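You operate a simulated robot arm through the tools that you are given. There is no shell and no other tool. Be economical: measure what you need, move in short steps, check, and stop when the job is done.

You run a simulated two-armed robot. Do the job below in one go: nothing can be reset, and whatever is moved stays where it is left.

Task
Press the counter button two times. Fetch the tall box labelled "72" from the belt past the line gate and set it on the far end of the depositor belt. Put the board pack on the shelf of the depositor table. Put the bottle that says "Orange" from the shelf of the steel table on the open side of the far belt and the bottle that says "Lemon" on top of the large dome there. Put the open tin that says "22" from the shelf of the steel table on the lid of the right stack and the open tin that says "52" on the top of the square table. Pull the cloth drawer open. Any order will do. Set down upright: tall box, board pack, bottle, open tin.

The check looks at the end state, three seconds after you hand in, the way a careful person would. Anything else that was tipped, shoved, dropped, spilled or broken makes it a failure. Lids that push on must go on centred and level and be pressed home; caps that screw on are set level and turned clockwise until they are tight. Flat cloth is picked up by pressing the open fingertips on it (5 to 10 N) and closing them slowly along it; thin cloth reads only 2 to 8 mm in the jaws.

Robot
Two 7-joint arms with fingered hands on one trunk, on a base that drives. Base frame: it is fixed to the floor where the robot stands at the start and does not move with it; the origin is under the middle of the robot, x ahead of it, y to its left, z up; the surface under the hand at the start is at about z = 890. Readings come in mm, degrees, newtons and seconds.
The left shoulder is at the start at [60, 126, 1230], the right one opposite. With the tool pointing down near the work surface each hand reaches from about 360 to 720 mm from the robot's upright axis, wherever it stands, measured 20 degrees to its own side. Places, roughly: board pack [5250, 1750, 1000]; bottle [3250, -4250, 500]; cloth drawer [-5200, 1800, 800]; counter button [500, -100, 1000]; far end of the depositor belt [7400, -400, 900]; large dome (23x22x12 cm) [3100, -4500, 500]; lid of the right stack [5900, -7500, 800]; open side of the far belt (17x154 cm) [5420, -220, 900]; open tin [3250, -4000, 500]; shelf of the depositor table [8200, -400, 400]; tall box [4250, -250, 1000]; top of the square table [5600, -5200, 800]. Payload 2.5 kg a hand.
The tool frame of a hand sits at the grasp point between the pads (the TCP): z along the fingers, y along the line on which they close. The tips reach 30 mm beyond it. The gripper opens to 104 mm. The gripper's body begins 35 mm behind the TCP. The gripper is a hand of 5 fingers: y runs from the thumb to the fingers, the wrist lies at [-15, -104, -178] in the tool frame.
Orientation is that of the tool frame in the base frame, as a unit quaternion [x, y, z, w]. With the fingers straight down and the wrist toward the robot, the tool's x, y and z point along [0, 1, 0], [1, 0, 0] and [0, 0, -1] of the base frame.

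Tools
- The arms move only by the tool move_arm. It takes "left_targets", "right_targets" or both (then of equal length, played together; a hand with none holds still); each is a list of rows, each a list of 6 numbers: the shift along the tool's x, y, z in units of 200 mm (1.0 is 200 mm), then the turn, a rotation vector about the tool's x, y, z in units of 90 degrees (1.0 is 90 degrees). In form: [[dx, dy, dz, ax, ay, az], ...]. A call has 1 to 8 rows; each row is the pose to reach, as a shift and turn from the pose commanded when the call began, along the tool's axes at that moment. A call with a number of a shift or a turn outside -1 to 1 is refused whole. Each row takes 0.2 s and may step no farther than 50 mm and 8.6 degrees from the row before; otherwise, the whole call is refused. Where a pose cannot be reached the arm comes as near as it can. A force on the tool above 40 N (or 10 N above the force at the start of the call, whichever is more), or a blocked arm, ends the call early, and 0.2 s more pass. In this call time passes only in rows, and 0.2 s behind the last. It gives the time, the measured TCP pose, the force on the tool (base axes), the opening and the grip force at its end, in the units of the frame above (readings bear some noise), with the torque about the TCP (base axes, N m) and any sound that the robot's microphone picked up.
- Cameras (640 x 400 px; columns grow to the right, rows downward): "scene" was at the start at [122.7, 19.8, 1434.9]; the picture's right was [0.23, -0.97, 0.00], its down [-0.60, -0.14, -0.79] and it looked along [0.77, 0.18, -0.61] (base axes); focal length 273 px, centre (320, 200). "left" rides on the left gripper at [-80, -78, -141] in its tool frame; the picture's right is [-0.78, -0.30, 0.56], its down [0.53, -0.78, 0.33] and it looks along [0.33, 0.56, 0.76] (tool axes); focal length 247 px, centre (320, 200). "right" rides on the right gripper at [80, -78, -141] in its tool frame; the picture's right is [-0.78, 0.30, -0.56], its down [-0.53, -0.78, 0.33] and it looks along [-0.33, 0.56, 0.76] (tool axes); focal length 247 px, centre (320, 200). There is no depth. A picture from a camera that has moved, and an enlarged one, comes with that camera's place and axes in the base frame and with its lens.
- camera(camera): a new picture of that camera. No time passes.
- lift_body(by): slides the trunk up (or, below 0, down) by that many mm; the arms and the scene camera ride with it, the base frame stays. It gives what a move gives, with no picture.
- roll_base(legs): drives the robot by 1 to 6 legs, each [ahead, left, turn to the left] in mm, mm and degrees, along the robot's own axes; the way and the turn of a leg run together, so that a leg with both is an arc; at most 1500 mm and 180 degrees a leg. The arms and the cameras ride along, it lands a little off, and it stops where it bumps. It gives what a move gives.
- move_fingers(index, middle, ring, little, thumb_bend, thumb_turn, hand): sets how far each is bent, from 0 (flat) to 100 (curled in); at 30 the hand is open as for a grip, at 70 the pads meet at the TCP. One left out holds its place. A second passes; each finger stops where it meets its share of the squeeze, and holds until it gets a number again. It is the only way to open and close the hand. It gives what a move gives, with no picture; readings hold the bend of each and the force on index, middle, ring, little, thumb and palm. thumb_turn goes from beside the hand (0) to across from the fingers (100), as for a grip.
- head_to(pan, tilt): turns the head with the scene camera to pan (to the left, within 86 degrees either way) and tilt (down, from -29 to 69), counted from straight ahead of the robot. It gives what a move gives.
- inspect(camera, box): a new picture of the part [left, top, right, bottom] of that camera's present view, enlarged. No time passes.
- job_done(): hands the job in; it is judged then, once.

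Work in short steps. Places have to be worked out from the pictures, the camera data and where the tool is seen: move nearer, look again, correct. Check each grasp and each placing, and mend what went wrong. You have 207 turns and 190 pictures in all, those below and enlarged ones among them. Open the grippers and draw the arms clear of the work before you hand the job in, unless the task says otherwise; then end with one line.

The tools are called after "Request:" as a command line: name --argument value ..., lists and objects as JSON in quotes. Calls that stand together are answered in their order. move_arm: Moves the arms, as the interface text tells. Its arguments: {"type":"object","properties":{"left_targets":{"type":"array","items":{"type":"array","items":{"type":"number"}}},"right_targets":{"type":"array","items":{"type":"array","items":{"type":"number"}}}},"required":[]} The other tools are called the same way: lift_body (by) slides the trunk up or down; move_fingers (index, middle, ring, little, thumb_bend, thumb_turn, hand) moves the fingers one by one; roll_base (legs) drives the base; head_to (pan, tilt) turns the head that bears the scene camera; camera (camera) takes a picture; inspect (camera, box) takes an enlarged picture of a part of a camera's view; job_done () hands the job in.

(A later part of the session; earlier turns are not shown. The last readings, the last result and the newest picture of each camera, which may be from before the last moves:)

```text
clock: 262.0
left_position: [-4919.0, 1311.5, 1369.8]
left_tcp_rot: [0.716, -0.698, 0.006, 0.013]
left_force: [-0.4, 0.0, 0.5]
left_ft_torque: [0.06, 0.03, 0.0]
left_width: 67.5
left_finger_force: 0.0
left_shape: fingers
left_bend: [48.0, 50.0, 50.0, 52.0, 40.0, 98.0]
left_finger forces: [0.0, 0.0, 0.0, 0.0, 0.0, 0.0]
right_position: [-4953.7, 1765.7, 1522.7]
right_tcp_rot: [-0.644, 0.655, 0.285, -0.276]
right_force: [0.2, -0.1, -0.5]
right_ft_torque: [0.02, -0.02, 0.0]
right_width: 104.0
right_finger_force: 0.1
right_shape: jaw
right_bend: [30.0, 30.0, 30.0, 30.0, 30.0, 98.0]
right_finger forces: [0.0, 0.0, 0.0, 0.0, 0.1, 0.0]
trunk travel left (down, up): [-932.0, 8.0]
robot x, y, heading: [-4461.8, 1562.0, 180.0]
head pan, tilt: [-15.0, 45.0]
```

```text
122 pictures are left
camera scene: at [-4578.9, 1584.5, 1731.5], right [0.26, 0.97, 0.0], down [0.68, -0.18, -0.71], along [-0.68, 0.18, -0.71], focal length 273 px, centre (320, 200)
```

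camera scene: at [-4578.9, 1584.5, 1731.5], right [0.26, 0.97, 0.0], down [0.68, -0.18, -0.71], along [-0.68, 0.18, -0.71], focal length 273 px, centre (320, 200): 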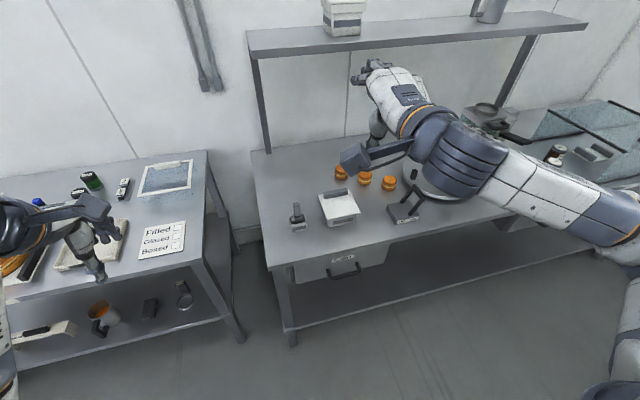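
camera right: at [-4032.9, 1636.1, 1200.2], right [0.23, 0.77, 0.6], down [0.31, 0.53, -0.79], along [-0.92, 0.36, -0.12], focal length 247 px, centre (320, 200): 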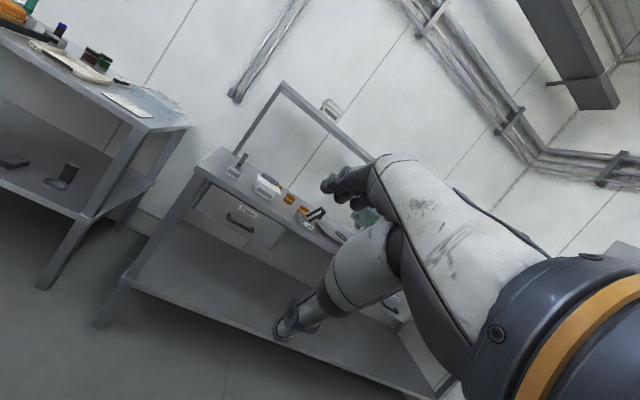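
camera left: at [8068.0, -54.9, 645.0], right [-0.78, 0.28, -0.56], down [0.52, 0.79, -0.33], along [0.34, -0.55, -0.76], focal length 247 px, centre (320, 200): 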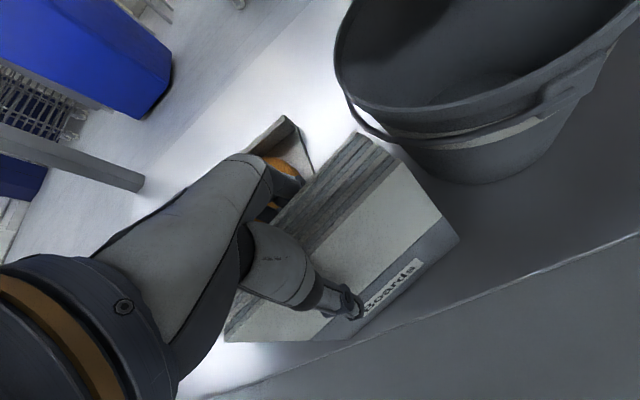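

Handle triangulates to about [-5091,1823,783]. I'll back 100 mm, shift 60 mm north, lower the trunk, and finish turning the hand horizontal.

Request:
roll_base --legs '[[-100, -60, 0]]'

Request:
lift_body --by -400

Request:
lift_body --by -230

Request:
move_arm --right_targets '[[0, 0, 0, -0.09, 0, 0], [0, 0, 0, -0.18, 0, 0], [0, 0, 0, -0.27, 0, 0], [0, 0, 0, -0.36, 0, 0], [0, 0, 0, -0.45, 0, 0], [0, 0, 0, -0.48, 0, 0]]'

Request:
camera --camera "scene"

Request:
camera --camera "right"

```text
clock: 263.2
left_position: [-4820.6, 1370.1, 1368.7]
left_tcp_rot: [0.716, -0.698, 0.006, 0.012]
left_force: [0.6, -0.7, -0.5]
left_ft_torque: [-0.04, -0.03, 0.03]
left_width: 67.7
left_finger_force: 0.1
left_shape: fingers
left_bend: [48.0, 50.0, 50.0, 52.0, 40.0, 98.0]
left_finger forces: [0.0, 0.0, 0.0, 0.0, 0.0, 0.0]
right_position: [-4853.6, 1825.4, 1521.1]
right_tcp_rot: [-0.644, 0.655, 0.285, -0.274]
right_force: [-0.2, 0.2, -0.6]
right_ft_torque: [0.04, -0.01, 0.01]
right_width: 103.6
right_finger_force: 0.1
right_shape: jaw
right_bend: [30.0, 30.0, 30.0, 30.0, 30.0, 98.0]
right_finger forces: [0.0, 0.0, 0.0, 0.0, 0.2, 0.0]
trunk travel left (down, up): [-932.0, 8.0]
robot x, y, heading: [-4360.4, 1622.6, 179.8]
head pan, tilt: [-15.0, 45.0]
```

```text
clock: 267.1
left_position: [-4820.5, 1370.2, 970.3]
left_tcp_rot: [0.716, -0.698, 0.006, 0.012]
left_force: [-0.6, 0.2, 0.5]
left_ft_torque: [0.01, -0.01, 0.01]
left_width: 67.7
left_finger_force: 0.0
left_shape: fingers
left_bend: [48.0, 50.0, 50.0, 52.0, 40.0, 98.0]
left_finger forces: [0.0, 0.0, 0.1, 0.1, 0.1, 0.1]
right_position: [-4853.4, 1825.7, 1122.4]
right_tcp_rot: [-0.643, 0.656, 0.286, -0.274]
right_force: [-0.3, -0.2, -0.2]
right_ft_torque: [0.0, -0.05, 0.03]
right_width: 103.8
right_finger_force: 0.1
right_shape: jaw
right_bend: [30.0, 30.0, 30.0, 30.0, 30.0, 98.0]
right_finger forces: [0.0, 0.1, 0.0, 0.1, 0.1, 0.1]
trunk travel left (down, up): [-532.0, 408.0]
robot x, y, heading: [-4356.9, 1625.3, 179.9]
head pan, tilt: [-15.0, 45.0]
```

```text
clock: 269.5
left_position: [-4819.0, 1370.8, 740.1]
left_tcp_rot: [0.716, -0.698, 0.005, 0.012]
left_force: [-0.3, -0.4, -0.3]
left_ft_torque: [0.01, 0.07, -0.04]
left_width: 67.6
left_finger_force: 0.0
left_shape: fingers
left_bend: [48.0, 50.0, 50.0, 52.0, 40.0, 98.0]
left_finger forces: [0.0, 0.0, 0.0, 0.1, 0.0, 0.0]
right_position: [-4853.5, 1825.6, 892.5]
right_tcp_rot: [-0.643, 0.656, 0.285, -0.275]
right_force: [-0.4, -0.2, -0.8]
right_ft_torque: [0.02, 0.01, 0.0]
right_width: 104.1
right_finger_force: 0.0
right_shape: jaw
right_bend: [30.0, 30.0, 30.0, 30.0, 30.0, 98.0]
right_finger forces: [0.0, 0.0, 0.0, 0.0, 0.0, 0.0]
trunk travel left (down, up): [-302.0, 638.0]
robot x, y, heading: [-4355.0, 1626.6, 180.0]
head pan, tilt: [-15.0, 45.0]
```

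```text
clock: 270.9
left_position: [-4818.9, 1369.5, 740.3]
left_tcp_rot: [0.716, -0.698, 0.006, 0.012]
left_force: [-0.5, 0.3, 0.5]
left_ft_torque: [0.01, 0.03, -0.05]
left_width: 67.6
left_finger_force: 0.0
left_shape: fingers
left_bend: [48.0, 50.0, 50.0, 52.0, 40.0, 98.0]
left_finger forces: [0.0, 0.0, 0.1, 0.1, 0.0, 0.0]
right_position: [-4853.9, 1825.6, 891.6]
right_tcp_rot: [-0.643, 0.656, 0.284, -0.274]
right_force: [-0.7, 0.0, 0.0]
right_ft_torque: [-0.01, 0.0, -0.02]
right_width: 104.2
right_finger_force: 0.0
right_shape: jaw
right_bend: [30.0, 30.0, 30.0, 30.0, 30.0, 98.0]
right_finger forces: [0.0, 0.0, 0.0, 0.0, 0.0, 0.0]
right hand out of reach, approached as far as the arm can: row 1, 2, 3, 4, 5, 6
trunk travel left (down, up): [-302.0, 638.0]
robot x, y, heading: [-4357.1, 1621.0, 179.9]
head pan, tilt: [-15.0, 45.0]
```

```text
121 pictures are left
camera scene: at [-4478.9, 1643.8, 1101.4], right [0.26, 0.96, 0.0], down [0.68, -0.19, -0.71], along [-0.68, 0.19, -0.71], focal length 273 px, centre (320, 200)
```

scene: 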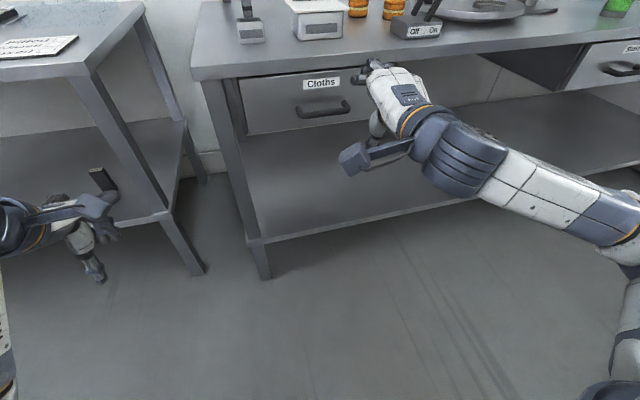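

```text
120 pictures are left
camera right: at [-4698.7, 1743.0, 931.4], right [0.22, 0.77, 0.6], down [0.3, 0.53, -0.79], along [-0.93, 0.35, -0.12], focal length 247 px, centre (320, 200)
```

right: 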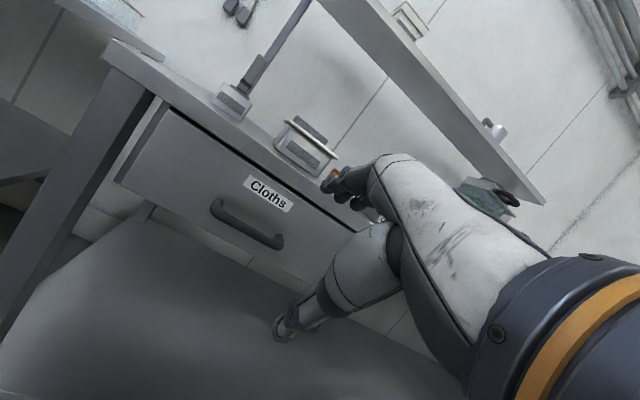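

The wrist can't pitch further, but a 47° forward-down hand can hook the bar: handle ≈[-5062,1812,790], face ≈ x -5106. I'll half-close the fingers, leave the thumb open, and go to a stand-off 80 mm away along the finger direction.

Request:
move_fingers --hand "right" --index 60 --middle 60 --ring 60 --little 60 --thumb_bend 30

Request:
move_arm --right_targets '[[0.03, -0.07, 0.07, 0, 0, 0], [0.066, -0.153, 0.143, 0, 0, 0]]'

Request:
roll_base --legs '[[140, 0, 0]]'

Request:
camera --camera "right"

Request:
camera --camera "scene"

```text
clock: 271.9
left_position: [-4820.5, 1371.6, 741.1]
left_tcp_rot: [0.716, -0.698, 0.006, 0.013]
left_force: [-0.4, 0.0, -0.4]
left_ft_torque: [0.0, 0.0, 0.04]
left_width: 67.5
left_finger_force: 0.1
left_shape: fingers
left_bend: [48.0, 50.0, 50.0, 52.0, 40.0, 98.0]
left_finger forces: [0.0, 0.1, 0.1, 0.1, 0.1, 0.0]
right_position: [-4852.8, 1826.3, 892.3]
right_tcp_rot: [-0.643, 0.656, 0.285, -0.275]
right_force: [-0.1, -0.6, -0.9]
right_ft_torque: [0.01, -0.03, 0.03]
right_width: 64.6
right_finger_force: 0.1
right_shape: fingers
right_bend: [60.0, 60.0, 60.0, 60.0, 30.0, 98.0]
right_finger forces: [0.0, 0.0, 0.0, 0.0, 0.0, 0.0]
trunk travel left (down, up): [-302.0, 638.0]
robot x, y, heading: [-4357.4, 1622.5, 179.7]
head pan, tilt: [-15.0, 45.0]
```

```text
clock: 272.5
left_position: [-4820.4, 1370.6, 740.3]
left_tcp_rot: [0.715, -0.699, 0.006, 0.013]
left_force: [0.6, -0.1, 0.0]
left_ft_torque: [-0.01, 0.0, 0.0]
left_width: 67.9
left_finger_force: 0.0
left_shape: fingers
left_bend: [48.0, 50.0, 50.0, 52.0, 40.0, 98.0]
left_finger forces: [0.0, 0.0, 0.0, 0.0, 0.1, 0.0]
right_position: [-4853.1, 1826.2, 892.8]
right_tcp_rot: [-0.643, 0.656, 0.285, -0.274]
right_force: [0.3, -0.2, -1.5]
right_ft_torque: [0.01, -0.02, -0.03]
right_width: 64.8
right_finger_force: 0.0
right_shape: fingers
right_bend: [60.0, 60.0, 60.0, 60.0, 30.0, 98.0]
right_finger forces: [0.0, 0.1, 0.0, 0.0, 0.0, 0.0]
right hand out of reach, approached as far as the arm can: row 1, 2
trunk travel left (down, up): [-302.0, 638.0]
robot x, y, heading: [-4359.2, 1621.7, 179.8]
head pan, tilt: [-15.0, 45.0]
```

```text
clock: 273.8
left_position: [-4958.6, 1371.8, 740.0]
left_tcp_rot: [0.715, -0.698, 0.006, 0.012]
left_force: [-0.2, -0.3, -0.4]
left_ft_torque: [0.03, -0.02, 0.0]
left_width: 67.7
left_finger_force: 0.1
left_shape: fingers
left_bend: [48.0, 50.0, 50.0, 52.0, 40.0, 98.0]
left_finger forces: [0.0, 0.1, 0.0, 0.0, 0.0, 0.0]
right_position: [-4992.2, 1825.4, 891.5]
right_tcp_rot: [-0.642, 0.656, 0.286, -0.275]
right_force: [0.4, -0.4, 0.0]
right_ft_torque: [0.02, 0.0, -0.01]
right_width: 64.9
right_finger_force: 0.0
right_shape: fingers
right_bend: [60.0, 60.0, 60.0, 60.0, 30.0, 98.0]
right_finger forces: [0.1, 0.1, 0.0, 0.0, 0.0, 0.1]
trunk travel left (down, up): [-302.0, 638.0]
robot x, y, heading: [-4500.5, 1623.1, 180.0]
head pan, tilt: [-15.0, 45.0]
```

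```text
119 pictures are left
camera right: at [-4837.9, 1743.3, 931.5], right [0.22, 0.77, 0.6], down [0.3, 0.53, -0.79], along [-0.93, 0.35, -0.12], focal length 247 px, centre (320, 200)
```

right: 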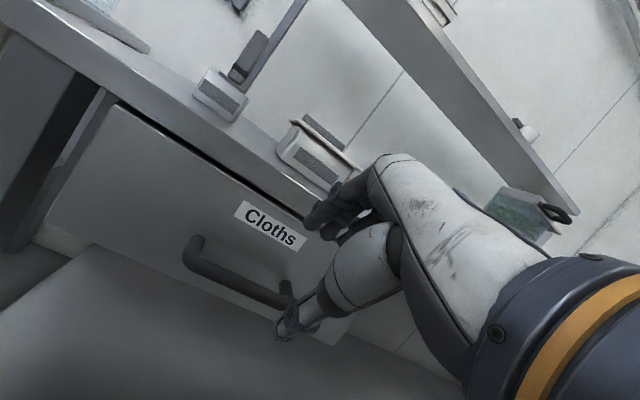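

```text
118 pictures are left
camera scene: at [-4618.1, 1644.2, 1101.4], right [0.26, 0.97, 0.0], down [0.68, -0.19, -0.71], along [-0.68, 0.19, -0.71], focal length 273 px, centre (320, 200)
```

scene: 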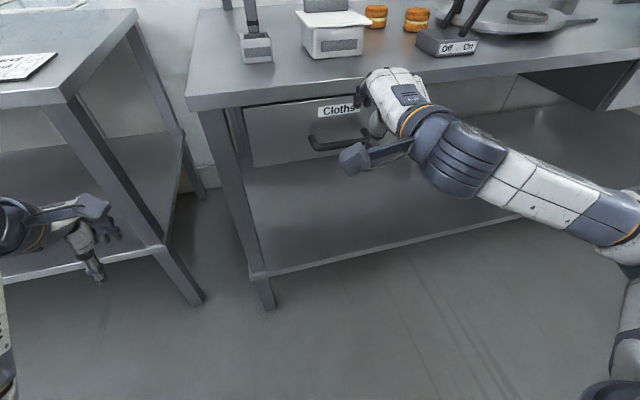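

Handle bar spans y 1752–1873 at z≈791; the hand is at y 1825. I'll use the trunk for height: lower to tips just above the bar, then roll forward over it.

Request:
lift_body --by -66

Request:
roll_base --legs '[[35, 12, 0]]'

Request:
camera --camera "right"

Request:
inspect --camera "scene" --box '[240, 40, 460, 190]'

```text
clock: 274.9
left_position: [-4959.1, 1371.1, 673.5]
left_tcp_rot: [0.716, -0.698, 0.006, 0.013]
left_force: [-0.1, -0.6, 0.1]
left_ft_torque: [0.02, 0.01, 0.03]
left_width: 67.5
left_finger_force: 0.1
left_shape: fingers
left_bend: [48.0, 50.0, 50.0, 52.0, 40.0, 98.0]
left_finger forces: [0.0, 0.0, 0.0, 0.0, 0.0, 0.1]
right_position: [-4992.7, 1825.9, 826.6]
right_tcp_rot: [-0.643, 0.656, 0.285, -0.275]
right_force: [-0.4, -0.3, -0.5]
right_ft_torque: [0.0, 0.04, 0.0]
right_width: 64.5
right_finger_force: 0.2
right_shape: fingers
right_bend: [60.0, 60.0, 60.0, 60.0, 30.0, 98.0]
right_finger forces: [0.0, 0.1, 0.0, 0.0, 0.0, 0.0]
trunk travel left (down, up): [-236.0, 704.0]
robot x, y, heading: [-4498.0, 1624.8, 180.0]
head pan, tilt: [-15.0, 45.0]
```

```text
clock: 275.7
left_position: [-4994.4, 1359.5, 674.6]
left_tcp_rot: [0.715, -0.699, 0.006, 0.013]
left_force: [-0.1, 0.9, -0.1]
left_ft_torque: [-0.01, 0.0, 0.01]
left_width: 67.5
left_finger_force: 0.0
left_shape: fingers
left_bend: [48.0, 50.0, 50.0, 52.0, 40.0, 98.0]
left_finger forces: [0.1, 0.1, 0.0, 0.0, 0.0, 0.1]
right_position: [-5027.1, 1814.4, 826.4]
right_tcp_rot: [-0.643, 0.655, 0.286, -0.276]
right_force: [0.7, 0.7, 0.6]
right_ft_torque: [0.01, -0.01, -0.02]
right_width: 65.0
right_finger_force: 0.0
right_shape: fingers
right_bend: [60.0, 60.0, 60.0, 60.0, 30.0, 98.0]
right_finger forces: [0.0, 0.1, 0.0, 0.1, 0.0, 0.1]
trunk travel left (down, up): [-236.0, 704.0]
robot x, y, heading: [-4532.5, 1609.5, 179.9]
head pan, tilt: [-15.0, 45.0]
```

```text
117 pictures are left
camera right: at [-4872.6, 1731.7, 865.5], right [0.22, 0.77, 0.6], down [0.3, 0.53, -0.79], along [-0.93, 0.35, -0.12], focal length 247 px, centre (320, 200)
```

right: 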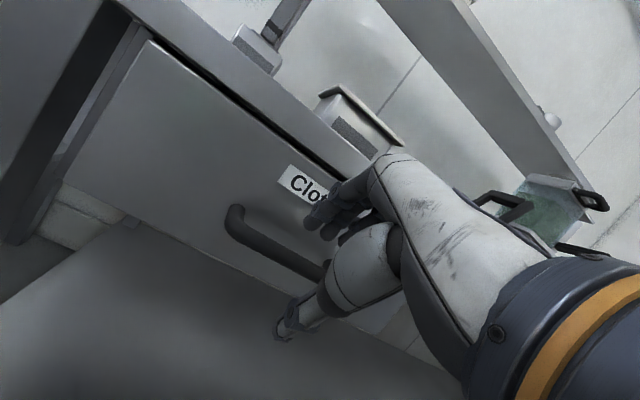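

```text
2.67 times, centred on (350, 115) of scene
camera zoom: at [-4652.9, 1632.5, 1035.4], right [0.26, 0.96, 0.0], down [0.68, -0.19, -0.71], along [-0.68, 0.19, -0.71], focal length 728 px, centre (240, 427)
```

zoom: 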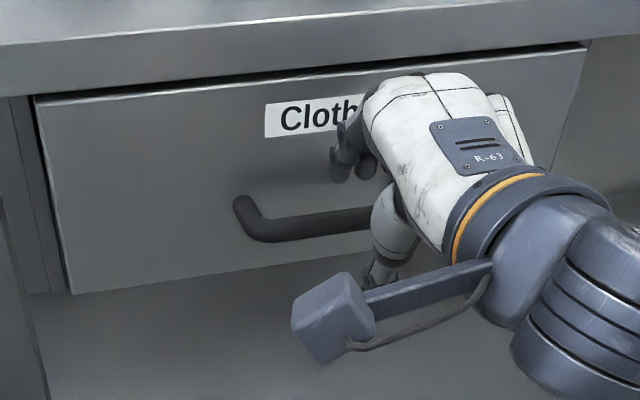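

The fingers are above the bar, thumb below. Rolling 26 mm forward, then lowering over the bar.

Request:
roll_base --legs '[[26, 0, 0]]'

Request:
lift_body --by -28

Request:
camera --camera "right"

Request:
inspect --camera "scene" --box '[240, 40, 460, 190]'

```text
clock: 276.5
left_position: [-5021.2, 1359.4, 674.8]
left_tcp_rot: [0.715, -0.699, 0.005, 0.014]
left_force: [-0.4, 0.0, -0.1]
left_ft_torque: [0.0, -0.01, 0.02]
left_width: 67.6
left_finger_force: 0.1
left_shape: fingers
left_bend: [48.0, 50.0, 50.0, 52.0, 40.0, 98.0]
left_finger forces: [0.1, 0.1, 0.0, 0.0, 0.0, 0.0]
right_position: [-5053.8, 1814.5, 825.2]
right_tcp_rot: [-0.643, 0.655, 0.285, -0.276]
right_force: [0.9, 0.5, 0.1]
right_ft_torque: [-0.01, -0.02, 0.03]
right_width: 64.6
right_finger_force: 0.1
right_shape: fingers
right_bend: [60.0, 60.0, 60.0, 60.0, 30.0, 98.0]
right_finger forces: [0.0, 0.1, 0.0, 0.0, 0.0, 0.1]
trunk travel left (down, up): [-236.0, 704.0]
robot x, y, heading: [-4559.3, 1611.0, 180.0]
head pan, tilt: [-15.0, 45.0]
```

```text
clock: 277.3
left_position: [-5019.8, 1360.0, 646.3]
left_tcp_rot: [0.716, -0.698, 0.005, 0.014]
left_force: [-0.2, -0.3, -0.3]
left_ft_torque: [-0.03, 0.02, 0.03]
left_width: 67.5
left_finger_force: 0.0
left_shape: fingers
left_bend: [48.0, 50.0, 50.0, 52.0, 40.0, 98.0]
left_finger forces: [0.1, 0.0, 0.1, 0.0, 0.0, 0.0]
right_position: [-5052.3, 1814.6, 798.8]
right_tcp_rot: [-0.643, 0.655, 0.284, -0.275]
right_force: [0.2, -0.2, 0.1]
right_ft_torque: [0.02, 0.0, -0.01]
right_width: 64.7
right_finger_force: 0.1
right_shape: fingers
right_bend: [60.0, 60.0, 60.0, 60.0, 30.0, 98.0]
right_finger forces: [0.0, 0.1, 0.0, 0.0, 0.1, 0.0]
trunk travel left (down, up): [-208.0, 732.0]
robot x, y, heading: [-4554.0, 1611.3, 179.7]
head pan, tilt: [-15.0, 45.0]
```

```text
115 pictures are left
camera right: at [-4898.7, 1731.8, 837.4], right [0.22, 0.77, 0.6], down [0.3, 0.53, -0.79], along [-0.93, 0.35, -0.12], focal length 247 px, centre (320, 200)
```

right: 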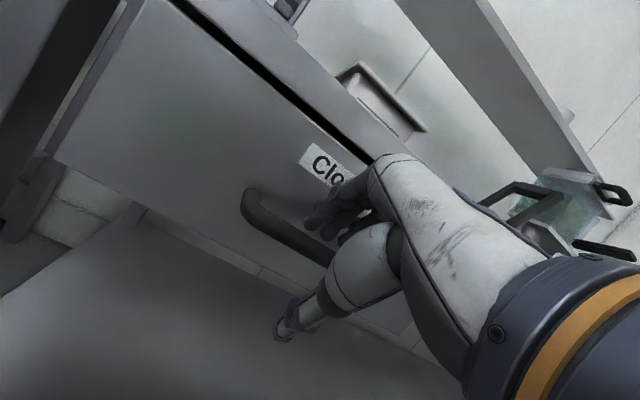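

```text
2.67 times, centred on (350, 115) of scene
camera zoom: at [-4678.9, 1632.5, 1007.4], right [0.26, 0.96, 0.0], down [0.68, -0.19, -0.71], along [-0.68, 0.19, -0.71], focal length 728 px, centre (240, 427)
```

zoom: 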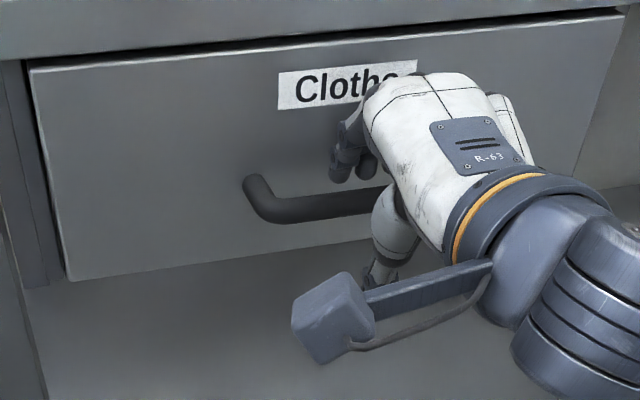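

Fingertips are still just above the bar (bar centre z≈780). Lower 18 mm more.

Request:
lift_body --by -18

Request:
inspect --camera "scene" --box '[290, 60, 430, 160]'

Request:
inspect --camera "right" --box '[220, 140, 420, 350]'

```text
clock: 277.9
left_position: [-5019.6, 1358.8, 628.2]
left_tcp_rot: [0.715, -0.699, 0.005, 0.013]
left_force: [0.2, -0.3, -0.2]
left_ft_torque: [0.0, -0.02, -0.01]
left_width: 67.8
left_finger_force: 0.0
left_shape: fingers
left_bend: [48.0, 50.0, 50.0, 52.0, 40.0, 98.0]
left_finger forces: [0.0, 0.0, 0.1, 0.0, 0.1, 0.0]
right_position: [-5053.8, 1813.3, 781.1]
right_tcp_rot: [-0.642, 0.655, 0.287, -0.277]
right_force: [-1.0, 0.0, 5.2]
right_ft_torque: [0.19, 0.12, -0.01]
right_width: 66.7
right_finger_force: 2.1
right_shape: fingers
right_bend: [58.0, 60.0, 58.0, 59.0, 30.0, 98.0]
right_finger forces: [1.4, 0.2, 1.1, 2.7, 0.0, 0.0]
trunk travel left (down, up): [-190.0, 750.0]
robot x, y, heading: [-4560.7, 1607.9, 179.8]
head pan, tilt: [-15.0, 45.0]
```

```text
4.00 times, centred on (360, 110) of scene
camera zoom: at [-4678.7, 1632.4, 989.5], right [0.26, 0.96, 0.0], down [0.68, -0.19, -0.71], along [-0.68, 0.19, -0.71], focal length 1092 px, centre (160, 560)
```

zoom: 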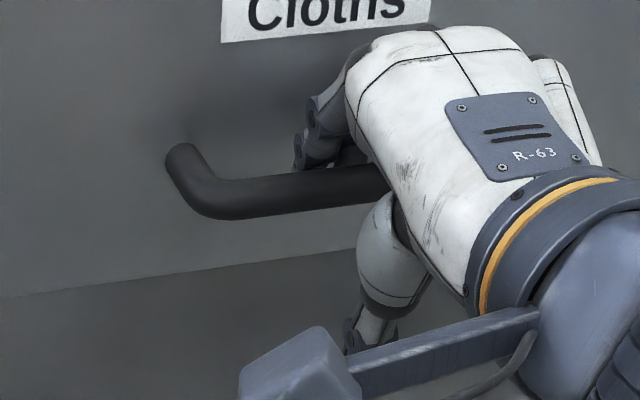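

```text
1.90 times, centred on (320, 245) of right
camera zoom: at [-4898.5, 1731.7, 820.2], right [0.22, 0.77, 0.6], down [0.3, 0.53, -0.79], along [-0.93, 0.35, -0.11], focal length 470 px, centre (320, 114)
```

zoom: 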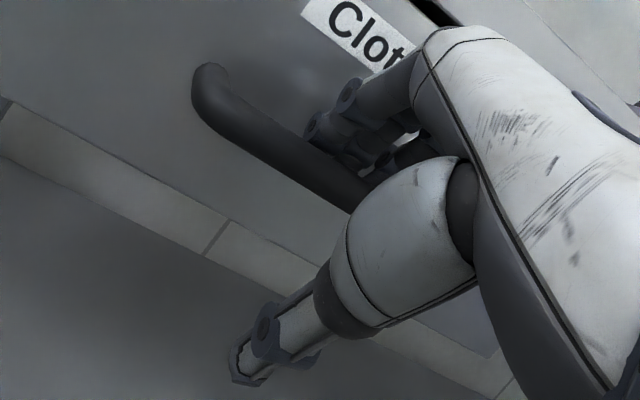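

The pads touch the bar from behind and above, with the bar between them and the thumb. Closing to clamp the bar.

Request:
move_fingers --hand "right" --index 85 --middle 85 --ring 85 --little 85 --thumb_bend 80

Request:
inspect --camera "scene" --box '[290, 60, 430, 160]'

```text
clock: 278.9
left_position: [-5020.1, 1360.1, 626.8]
left_tcp_rot: [0.716, -0.698, 0.005, 0.013]
left_force: [0.2, -0.4, 0.6]
left_ft_torque: [-0.01, -0.01, 0.0]
left_width: 67.5
left_finger_force: 0.0
left_shape: fingers
left_bend: [48.0, 50.0, 50.0, 52.0, 40.0, 98.0]
left_finger forces: [0.0, 0.0, 0.0, 0.0, 0.0, 0.0]
right_position: [-5053.8, 1815.2, 776.6]
right_tcp_rot: [-0.645, 0.656, 0.282, -0.273]
right_force: [-0.1, 0.4, -14.4]
right_ft_torque: [-0.1, 1.27, 0.51]
right_width: 7.9
right_finger_force: 31.4
right_shape: fingers
right_bend: [85.0, 82.0, 82.0, 79.0, 71.0, 97.0]
right_finger forces: [0.0, 39.4, 11.5, 13.1, 0.0, 0.1]
trunk travel left (down, up): [-190.0, 750.0]
robot x, y, heading: [-4555.8, 1611.7, 179.7]
head pan, tilt: [-15.0, 45.0]
```

```text
4.00 times, centred on (360, 110) of scene
camera zoom: at [-4679.7, 1632.9, 989.1], right [0.26, 0.96, 0.0], down [0.68, -0.19, -0.71], along [-0.68, 0.18, -0.71], focal length 1092 px, centre (160, 560)
```

zoom: 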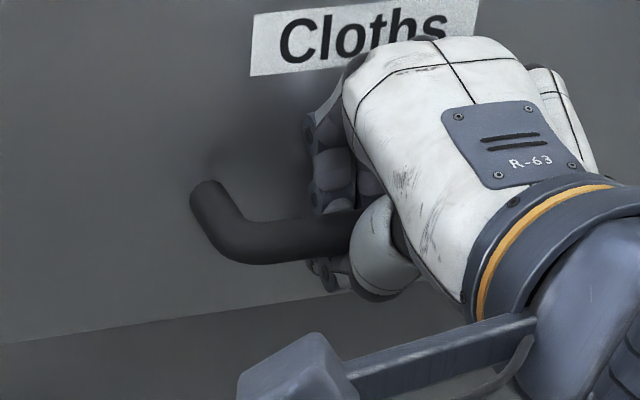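

The fingers hook under and behind the bar and the drawer already crept out a little. Rolling back 120 mm to pull.

Request:
roll_base --legs '[[-120, 0, 0]]'

Request:
camera --camera "scene"

```text
clock: 280.2
left_position: [-4901.5, 1359.8, 627.5]
left_tcp_rot: [0.716, -0.698, 0.006, 0.012]
left_force: [0.0, 0.1, 0.9]
left_ft_torque: [-0.01, 0.02, -0.03]
left_width: 67.6
left_finger_force: 0.1
left_shape: fingers
left_bend: [48.0, 50.0, 50.0, 52.0, 40.0, 98.0]
left_finger forces: [0.1, 0.0, 0.0, 0.0, 0.0, 0.0]
right_position: [-4935.5, 1814.2, 777.2]
right_tcp_rot: [-0.644, 0.656, 0.283, -0.274]
right_force: [1.4, 4.9, -23.0]
right_ft_torque: [-0.21, 1.2, 0.49]
right_width: 8.1
right_finger_force: 39.5
right_shape: fingers
right_bend: [85.0, 82.0, 82.0, 80.0, 71.0, 97.0]
right_finger forces: [0.0, 34.9, 12.0, 12.4, 20.0, 0.1]
trunk travel left (down, up): [-190.0, 750.0]
robot x, y, heading: [-4438.4, 1610.5, 179.8]
head pan, tilt: [-15.0, 45.0]
```

```text
110 pictures are left
camera scene: at [-4560.9, 1632.9, 989.2], right [0.26, 0.97, 0.0], down [0.68, -0.19, -0.71], along [-0.68, 0.18, -0.71], focal length 273 px, centre (320, 200)
```

scene: 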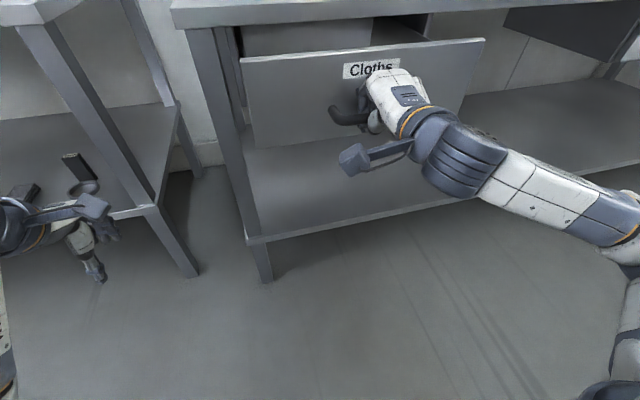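

The drawer follows nicely. Pulling 110 mm more.

Request:
roll_base --legs '[[-60, 0, 0]]'

Request:
roll_base --legs '[[-50, 0, 0]]'

Request:
camera --camera "scene"

```text
clock: 281.1
left_position: [-4841.0, 1357.9, 628.1]
left_tcp_rot: [0.716, -0.698, 0.006, 0.012]
left_force: [0.0, 0.1, 0.0]
left_ft_torque: [0.02, 0.02, 0.0]
left_width: 67.7
left_finger_force: 0.1
left_shape: fingers
left_bend: [48.0, 50.0, 50.0, 52.0, 40.0, 98.0]
left_finger forces: [0.0, 0.0, 0.1, 0.0, 0.0, 0.1]
right_position: [-4875.1, 1813.9, 776.5]
right_tcp_rot: [-0.645, 0.657, 0.281, -0.273]
right_force: [2.1, 4.4, -14.1]
right_ft_torque: [-0.19, 1.21, 0.46]
right_width: 7.7
right_finger_force: 30.7
right_shape: fingers
right_bend: [85.0, 82.0, 82.0, 80.0, 71.0, 97.0]
right_finger forces: [0.0, 37.3, 11.4, 12.9, 0.0, 0.0]
trunk travel left (down, up): [-190.0, 750.0]
robot x, y, heading: [-4381.0, 1613.4, 179.7]
head pan, tilt: [-15.0, 45.0]
```

```text
clock: 282.1
left_position: [-4792.8, 1358.4, 627.0]
left_tcp_rot: [0.716, -0.698, 0.006, 0.013]
left_force: [-0.9, 0.2, -0.2]
left_ft_torque: [0.03, -0.03, 0.0]
left_width: 67.7
left_finger_force: 0.1
left_shape: fingers
left_bend: [48.0, 50.0, 50.0, 52.0, 40.0, 98.0]
left_finger forces: [0.0, 0.1, 0.1, 0.0, 0.0, 0.0]
right_position: [-4825.5, 1813.9, 777.0]
right_tcp_rot: [-0.645, 0.657, 0.281, -0.271]
right_force: [1.4, 3.2, -10.4]
right_ft_torque: [-0.1, 1.25, 0.43]
right_width: 7.4
right_finger_force: 31.7
right_shape: fingers
right_bend: [85.0, 82.0, 82.0, 80.0, 71.0, 97.0]
right_finger forces: [0.0, 38.8, 11.4, 12.9, 0.0, 0.0]
trunk travel left (down, up): [-190.0, 750.0]
robot x, y, heading: [-4329.0, 1612.6, 180.0]
head pan, tilt: [-15.0, 45.0]
```

```text
109 pictures are left
camera scene: at [-4451.4, 1632.3, 989.3], right [0.26, 0.97, 0.0], down [0.68, -0.18, -0.71], along [-0.68, 0.18, -0.71], focal length 273 px, centre (320, 200)
```

scene: 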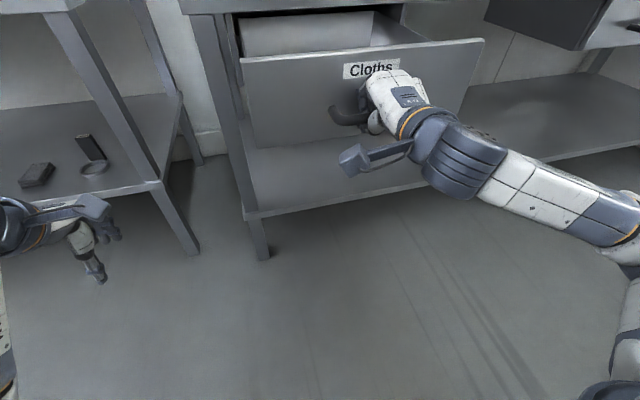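

Open about 250 mm; I'll pull 50 more, then release in reverse order: open the fingers, lift, and back away.

Request:
roll_base --legs '[[-50, 0, 0]]'

Request:
move_fingers --hand "right" --index 58 --middle 58 --ring 58 --little 58 --thumb_bend 30

Request:
lift_body --by 50

Request:
inspect --camera "scene" --box '[230, 0, 500, 170]'

```text
clock: 282.9
left_position: [-4778.8, 1357.2, 626.7]
left_tcp_rot: [0.718, -0.696, 0.007, 0.012]
left_force: [-0.2, -0.2, -0.2]
left_ft_torque: [-0.04, -0.01, 0.0]
left_width: 67.7
left_finger_force: 0.0
left_shape: fingers
left_bend: [48.0, 50.0, 50.0, 52.0, 40.0, 98.0]
left_finger forces: [0.0, 0.0, 0.0, 0.0, 0.0, 0.0]
right_position: [-4818.7, 1815.1, 771.8]
right_tcp_rot: [-0.644, 0.66, 0.279, -0.269]
right_force: [-32.1, -1.3, -4.5]
right_ft_torque: [-0.03, -0.01, 0.94]
right_width: 7.4
right_finger_force: 17.3
right_shape: fingers
right_bend: [85.0, 84.0, 83.0, 79.0, 71.0, 97.0]
right_finger forces: [0.0, 5.0, 11.8, 17.4, 0.1, 0.1]
trunk travel left (down, up): [-190.0, 750.0]
robot x, y, heading: [-4314.5, 1610.8, -180.0]
head pan, tilt: [-15.0, 45.0]
stopped in leg 1: the force on the tool passed its limit at 56 N (the readings are from after the stop); the commanded pose is now the measured one
```

```text
clock: 283.9
left_position: [-4777.6, 1357.6, 627.3]
left_tcp_rot: [0.717, -0.697, 0.006, 0.012]
left_force: [-0.3, -0.5, -0.5]
left_ft_torque: [0.01, -0.05, -0.01]
left_width: 67.5
left_finger_force: 0.1
left_shape: fingers
left_bend: [48.0, 50.0, 50.0, 52.0, 40.0, 98.0]
left_finger forces: [0.0, 0.1, 0.0, 0.1, 0.0, 0.0]
right_position: [-4814.1, 1814.8, 774.8]
right_tcp_rot: [-0.643, 0.659, 0.281, -0.27]
right_force: [-0.7, 0.6, 0.8]
right_ft_torque: [0.04, 0.02, 0.02]
right_width: 68.6
right_finger_force: 0.7
right_shape: fingers
right_bend: [57.0, 57.0, 57.0, 56.0, 30.0, 97.0]
right_finger forces: [0.2, 0.0, 0.1, 0.8, 0.1, 0.0]
trunk travel left (down, up): [-190.0, 750.0]
robot x, y, heading: [-4318.9, 1612.6, 180.2]
head pan, tilt: [-15.0, 45.0]
```

```text
clock: 284.8
left_position: [-4777.5, 1357.6, 677.9]
left_tcp_rot: [0.717, -0.697, 0.005, 0.013]
left_force: [-0.8, 0.1, -0.4]
left_ft_torque: [-0.01, -0.03, -0.01]
left_width: 67.7
left_finger_force: 0.0
left_shape: fingers
left_bend: [48.0, 50.0, 50.0, 52.0, 40.0, 98.0]
left_finger forces: [0.1, 0.0, 0.0, 0.0, 0.1, 0.1]
right_position: [-4814.5, 1815.0, 823.2]
right_tcp_rot: [-0.644, 0.659, 0.28, -0.27]
right_force: [-0.1, -0.9, 0.5]
right_ft_torque: [-0.02, 0.03, -0.04]
right_width: 68.4
right_finger_force: 0.1
right_shape: fingers
right_bend: [57.0, 57.0, 57.0, 57.0, 30.0, 97.0]
right_finger forces: [0.0, 0.1, 0.0, 0.0, 0.1, 0.0]
trunk travel left (down, up): [-240.0, 700.0]
robot x, y, heading: [-4318.1, 1614.4, 179.9]
head pan, tilt: [-15.0, 45.0]
```

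```text
2.35 times, centred on (365, 85) of scene
camera zoom: at [-4437.2, 1631.6, 1039.4], right [0.26, 0.97, 0.0], down [0.68, -0.18, -0.71], along [-0.68, 0.18, -0.71], focal length 642 px, centre (214, 471)
```

zoom: 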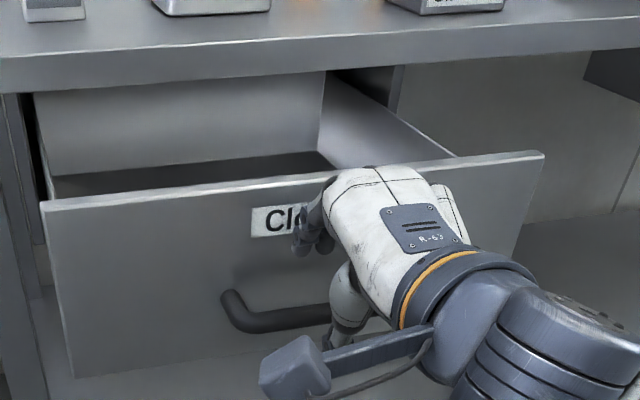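

The drawer is fully open at its stop and the hand is free. Backing off, raising the trunk, and returning the hand to pointing down.

Request:
roll_base --legs '[[-60, 0, 0]]'

Request:
lift_body --by 385

Request:
move_arm --right_targets '[[0, 0, 0, 0.09, 0, 0], [0, 0, 0, 0.18, 0, 0], [0, 0, 0, 0.27, 0, 0], [0, 0, 0, 0.36, 0, 0], [0, 0, 0, 0.45, 0, 0], [0, 0, 0, 0.515, 0, 0]]'

Request:
move_fingers --hand "right" --index 30 --middle 30 --ring 30 --little 30 --thumb_bend 30

Request:
roll_base --legs '[[0, 1500, 0], [0, 950, 0], [-1500, 0, 0], [-1000, 0, 0], [0, 0, 90]]'

Request:
head_to --pan 0 --tilt 15

Request:
camera --camera "scene"

```text
clock: 285.7
left_position: [-4718.2, 1358.1, 678.2]
left_tcp_rot: [0.717, -0.697, 0.007, 0.013]
left_force: [-0.3, -0.7, -1.9]
left_ft_torque: [0.02, 0.03, -0.01]
left_width: 67.4
left_finger_force: 0.0
left_shape: fingers
left_bend: [48.0, 50.0, 50.0, 52.0, 40.0, 98.0]
left_finger forces: [0.1, 0.1, 0.0, 0.1, 0.0, 0.0]
right_position: [-4755.6, 1814.6, 823.6]
right_tcp_rot: [-0.644, 0.659, 0.28, -0.269]
right_force: [-0.9, 0.5, -0.1]
right_ft_torque: [-0.01, -0.03, 0.02]
right_width: 68.6
right_finger_force: 0.0
right_shape: fingers
right_bend: [57.0, 57.0, 57.0, 57.0, 30.0, 97.0]
right_finger forces: [0.0, 0.1, 0.0, 0.1, 0.1, 0.0]
trunk travel left (down, up): [-240.0, 700.0]
robot x, y, heading: [-4258.8, 1611.2, 180.0]
head pan, tilt: [-15.0, 45.0]
```

```text
clock: 289.4
left_position: [-4719.3, 1357.0, 1062.6]
left_tcp_rot: [0.717, -0.697, 0.006, 0.013]
left_force: [-0.4, -0.7, 0.0]
left_ft_torque: [-0.03, 0.0, 0.04]
left_width: 67.4
left_finger_force: 0.1
left_shape: fingers
left_bend: [48.0, 50.0, 50.0, 52.0, 40.0, 98.0]
left_finger forces: [0.1, 0.0, 0.0, 0.0, 0.1, 0.1]
right_position: [-4755.6, 1814.3, 1209.9]
right_tcp_rot: [-0.644, 0.659, 0.28, -0.269]
right_force: [0.2, -0.1, -0.3]
right_ft_torque: [0.0, 0.02, 0.01]
right_width: 68.5
right_finger_force: 0.0
right_shape: fingers
right_bend: [57.0, 57.0, 57.0, 57.0, 30.0, 97.0]
right_finger forces: [0.0, 0.0, 0.0, 0.1, 0.0, 0.0]
trunk travel left (down, up): [-625.0, 315.0]
robot x, y, heading: [-4256.7, 1615.3, 179.7]
head pan, tilt: [-15.0, 45.0]
```

```text
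clock: 290.9
left_position: [-4717.7, 1356.9, 1061.6]
left_tcp_rot: [0.718, -0.696, 0.005, 0.013]
left_force: [0.6, -0.7, -0.1]
left_ft_torque: [-0.01, 0.0, 0.02]
left_width: 67.5
left_finger_force: 0.1
left_shape: fingers
left_bend: [48.0, 50.0, 50.0, 52.0, 40.0, 98.0]
left_finger forces: [0.0, 0.1, 0.0, 0.1, 0.1, 0.0]
right_position: [-4754.4, 1814.5, 1208.0]
right_tcp_rot: [-0.699, 0.715, -0.003, 0.008]
right_force: [0.2, -0.4, -0.4]
right_ft_torque: [-0.02, -0.02, 0.0]
right_width: 68.5
right_finger_force: 0.0
right_shape: fingers
right_bend: [57.0, 57.0, 57.0, 57.0, 30.0, 97.0]
right_finger forces: [0.1, 0.1, 0.0, 0.1, 0.0, 0.0]
trunk travel left (down, up): [-625.0, 315.0]
robot x, y, heading: [-4261.1, 1612.1, 180.3]
head pan, tilt: [-15.0, 45.0]
```

```text
clock: 291.9
left_position: [-4718.7, 1357.9, 1063.7]
left_tcp_rot: [0.718, -0.696, 0.006, 0.013]
left_force: [0.3, 0.6, 0.3]
left_ft_torque: [0.01, -0.03, -0.02]
left_width: 67.7
left_finger_force: 0.0
left_shape: fingers
left_bend: [48.0, 50.0, 50.0, 52.0, 40.0, 98.0]
left_finger forces: [0.0, 0.0, 0.0, 0.1, 0.0, 0.0]
right_position: [-4756.8, 1815.4, 1209.3]
right_tcp_rot: [-0.698, 0.716, -0.001, 0.006]
right_force: [0.1, 0.3, 0.2]
right_ft_torque: [-0.02, 0.01, 0.05]
right_width: 102.7
right_finger_force: 0.0
right_shape: fingers
right_bend: [30.0, 30.0, 30.0, 30.0, 30.0, 97.0]
right_finger forces: [0.1, 0.1, 0.0, 0.1, 0.0, 0.0]
trunk travel left (down, up): [-625.0, 315.0]
robot x, y, heading: [-4258.4, 1606.6, 179.9]
head pan, tilt: [-15.0, 45.0]
```

```text
clock: 316.7
left_position: [-2183.2, -1176.4, 1057.0]
left_tcp_rot: [0.773, -0.635, 0.012, 0.006]
left_force: [0.5, 0.2, 0.4]
left_ft_torque: [0.02, 0.01, 0.05]
left_width: 67.6
left_finger_force: 0.0
left_shape: fingers
left_bend: [48.0, 50.0, 50.0, 52.0, 40.0, 98.0]
left_finger forces: [0.0, 0.0, 0.0, 0.0, 0.1, 0.1]
right_position: [-2297.6, -731.0, 1202.9]
right_tcp_rot: [0.755, -0.656, 0.005, -0.011]
right_force: [0.3, -0.1, 0.7]
right_ft_torque: [-0.03, 0.0, 0.02]
right_width: 103.0
right_finger_force: 0.0
right_shape: fingers
right_bend: [30.0, 30.0, 30.0, 30.0, 30.0, 97.0]
right_finger forces: [0.1, 0.0, 0.0, 0.1, 0.1, 0.1]
trunk travel left (down, up): [-625.0, 315.0]
robot x, y, heading: [-1761.0, -845.6, -170.4]
head pan, tilt: [-15.0, 45.0]
stopped in leg 5: the robot was blocked; the commanded pose is now the measured one
```

```text
clock: 317.7
left_position: [-2182.2, -1178.0, 1055.1]
left_tcp_rot: [0.773, -0.634, 0.011, 0.005]
left_force: [0.0, 0.4, 0.0]
left_ft_torque: [-0.02, -0.01, -0.02]
left_width: 67.5
left_finger_force: 0.1
left_shape: fingers
left_bend: [48.0, 50.0, 50.0, 52.0, 40.0, 98.0]
left_finger forces: [0.0, 0.0, 0.0, 0.0, 0.0, 0.1]
right_position: [-2300.0, -733.3, 1200.4]
right_tcp_rot: [0.756, -0.655, 0.006, -0.012]
right_force: [-0.9, -0.8, -0.4]
right_ft_torque: [-0.04, -0.03, 0.01]
right_width: 103.0
right_finger_force: 0.1
right_shape: fingers
right_bend: [30.0, 30.0, 30.0, 30.0, 30.0, 97.0]
right_finger forces: [0.0, 0.0, 0.1, 0.1, 0.1, 0.1]
trunk travel left (down, up): [-625.0, 315.0]
robot x, y, heading: [-1760.3, -846.5, -170.3]
head pan, tilt: [0.0, 15.0]
```

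```text
107 pictures are left
camera scene: at [-1911.5, -875.2, 1469.1], right [-0.17, 0.99, 0.0], down [0.27, 0.05, -0.96], along [-0.95, -0.16, -0.28], focal length 273 px, centre (320, 200)
```

scene: 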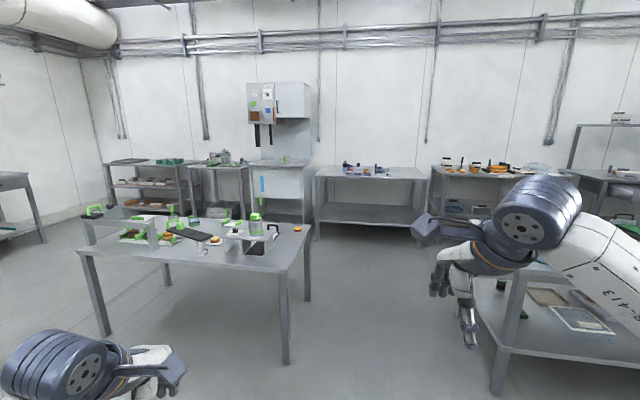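

Turning got blocked; look to both sides for the cause.

Request:
head_to --pan 86 --tilt 20

Request:
camera --camera "scene"

Request:
head_to --pan -86 --tilt 20

Request:
camera --camera "scene"

```text
clock: 319.3
left_position: [-2183.9, -1177.9, 1055.2]
left_tcp_rot: [0.773, -0.635, 0.011, 0.006]
left_force: [-0.4, 0.3, 0.0]
left_ft_torque: [-0.04, 0.0, -0.01]
left_width: 67.6
left_finger_force: 0.2
left_shape: fingers
left_bend: [48.0, 50.0, 50.0, 52.0, 40.0, 98.0]
left_finger forces: [0.0, 0.1, 0.0, 0.1, 0.0, 0.0]
right_position: [-2298.8, -733.6, 1201.3]
right_tcp_rot: [0.756, -0.655, 0.007, -0.012]
right_force: [0.3, 1.1, -0.2]
right_ft_torque: [0.01, -0.01, 0.0]
right_width: 102.9
right_finger_force: 0.1
right_shape: fingers
right_bend: [30.0, 30.0, 30.0, 30.0, 30.0, 97.0]
right_finger forces: [0.1, 0.0, 0.0, 0.1, 0.1, 0.1]
trunk travel left (down, up): [-625.0, 315.0]
robot x, y, heading: [-1757.3, -847.5, -170.5]
head pan, tilt: [85.9, 20.0]
```

```text
106 pictures are left
camera scene: at [-1810.3, -952.1, 1462.2], right [-1.0, -0.1, -0.02], down [-0.02, 0.34, -0.94], along [0.1, -0.93, -0.34], focal length 273 px, centre (320, 200)
```

scene: 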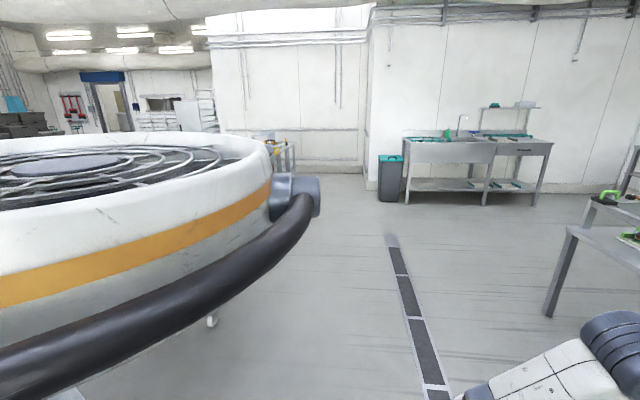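

```text
clock: 321.9
left_position: [-2182.2, -1178.2, 1054.6]
left_tcp_rot: [0.773, -0.634, 0.011, 0.006]
left_force: [-0.4, 0.6, -0.2]
left_ft_torque: [-0.01, -0.01, -0.03]
left_width: 67.4
left_finger_force: 0.1
left_shape: fingers
left_bend: [48.0, 50.0, 50.0, 52.0, 40.0, 98.0]
left_finger forces: [0.0, 0.1, 0.0, 0.0, 0.0, 0.1]
right_position: [-2299.6, -734.3, 1202.5]
right_tcp_rot: [0.756, -0.654, 0.006, -0.012]
right_force: [0.4, -0.5, 0.1]
right_ft_torque: [-0.01, -0.03, 0.01]
right_width: 102.9
right_finger_force: 0.1
right_shape: fingers
right_bend: [30.0, 30.0, 30.0, 30.0, 30.0, 97.0]
right_finger forces: [0.0, 0.0, 0.0, 0.0, 0.0, 0.1]
trunk travel left (down, up): [-625.0, 315.0]
robot x, y, heading: [-1760.0, -851.0, -170.3]
head pan, tilt: [-85.9, 20.0]
```

```text
105 pictures are left
camera scene: at [-1841.5, -768.8, 1462.3], right [0.97, 0.24, 0.02], down [0.1, -0.33, -0.94], along [-0.22, 0.91, -0.34], focal length 273 px, centre (320, 200)
```

scene: 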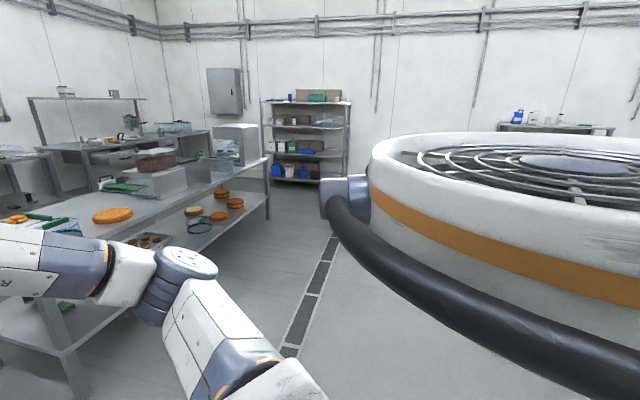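

The stairs are right behind me. I'll move 350 mm west, turn to face south, and look for the far side's approach.

Request:
roll_base --legs '[[350, 0, 0], [0, 0, 80], [1000, 0, 0]]'

Request:
head_to --pan 70 --tilt 15

Request:
camera --camera "scene"

```text
clock: 332.4
left_position: [-1842.7, -2368.8, 1063.6]
left_tcp_rot: [1.0, 0.018, 0.012, 0.005]
left_force: [-0.2, 1.0, 0.1]
left_ft_torque: [0.01, -0.03, 0.01]
left_width: 67.9
left_finger_force: 0.0
left_shape: fingers
left_bend: [48.0, 50.0, 50.0, 52.0, 40.0, 98.0]
left_finger forces: [0.1, 0.0, 0.0, 0.0, 0.0, 0.0]
right_position: [-2300.0, -2409.8, 1209.1]
right_tcp_rot: [1.0, -0.009, -0.003, -0.005]
right_force: [-0.3, 0.6, -0.1]
right_ft_torque: [-0.01, -0.02, 0.0]
right_width: 102.8
right_finger_force: 0.0
right_shape: fingers
right_bend: [30.0, 30.0, 30.0, 30.0, 30.0, 97.0]
right_finger forces: [0.0, 0.0, 0.0, 0.1, 0.0, 0.1]
trunk travel left (down, up): [-625.0, 315.0]
robot x, y, heading: [-2098.9, -1912.1, -89.4]
head pan, tilt: [-85.9, 20.0]
```

```text
clock: 334.8
left_position: [-1842.7, -2368.1, 1063.4]
left_tcp_rot: [1.0, 0.019, 0.012, 0.005]
left_force: [-1.1, 0.1, 0.4]
left_ft_torque: [-0.02, -0.02, -0.03]
left_width: 67.9
left_finger_force: 0.0
left_shape: fingers
left_bend: [48.0, 50.0, 50.0, 52.0, 40.0, 98.0]
left_finger forces: [0.0, 0.1, 0.0, 0.0, 0.1, 0.0]
right_position: [-2299.5, -2409.5, 1209.7]
right_tcp_rot: [1.0, -0.008, -0.003, -0.005]
right_force: [-0.7, -0.1, 0.1]
right_ft_torque: [-0.01, 0.02, 0.0]
right_width: 103.2
right_finger_force: 0.0
right_shape: fingers
right_bend: [30.0, 30.0, 30.0, 30.0, 30.0, 97.0]
right_finger forces: [0.0, 0.1, 0.0, 0.1, 0.0, 0.0]
trunk travel left (down, up): [-625.0, 315.0]
robot x, y, heading: [-2097.7, -1907.5, -89.7]
head pan, tilt: [70.0, 15.0]
```

```text
104 pictures are left
camera scene: at [-2012.3, -1981.4, 1471.3], right [-0.34, -0.94, 0.0], down [-0.24, 0.09, -0.97], along [0.91, -0.32, -0.26], focal length 273 px, centre (320, 200)
```

scene: 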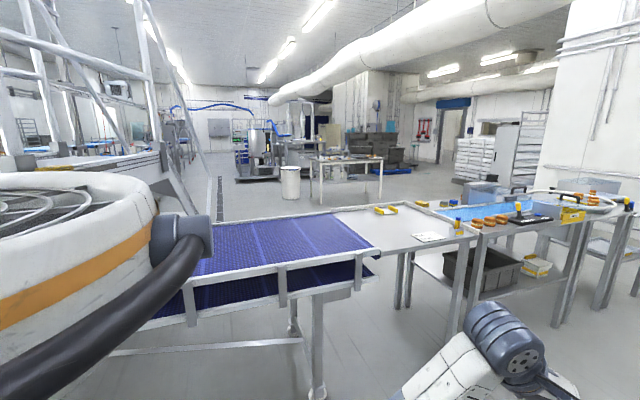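

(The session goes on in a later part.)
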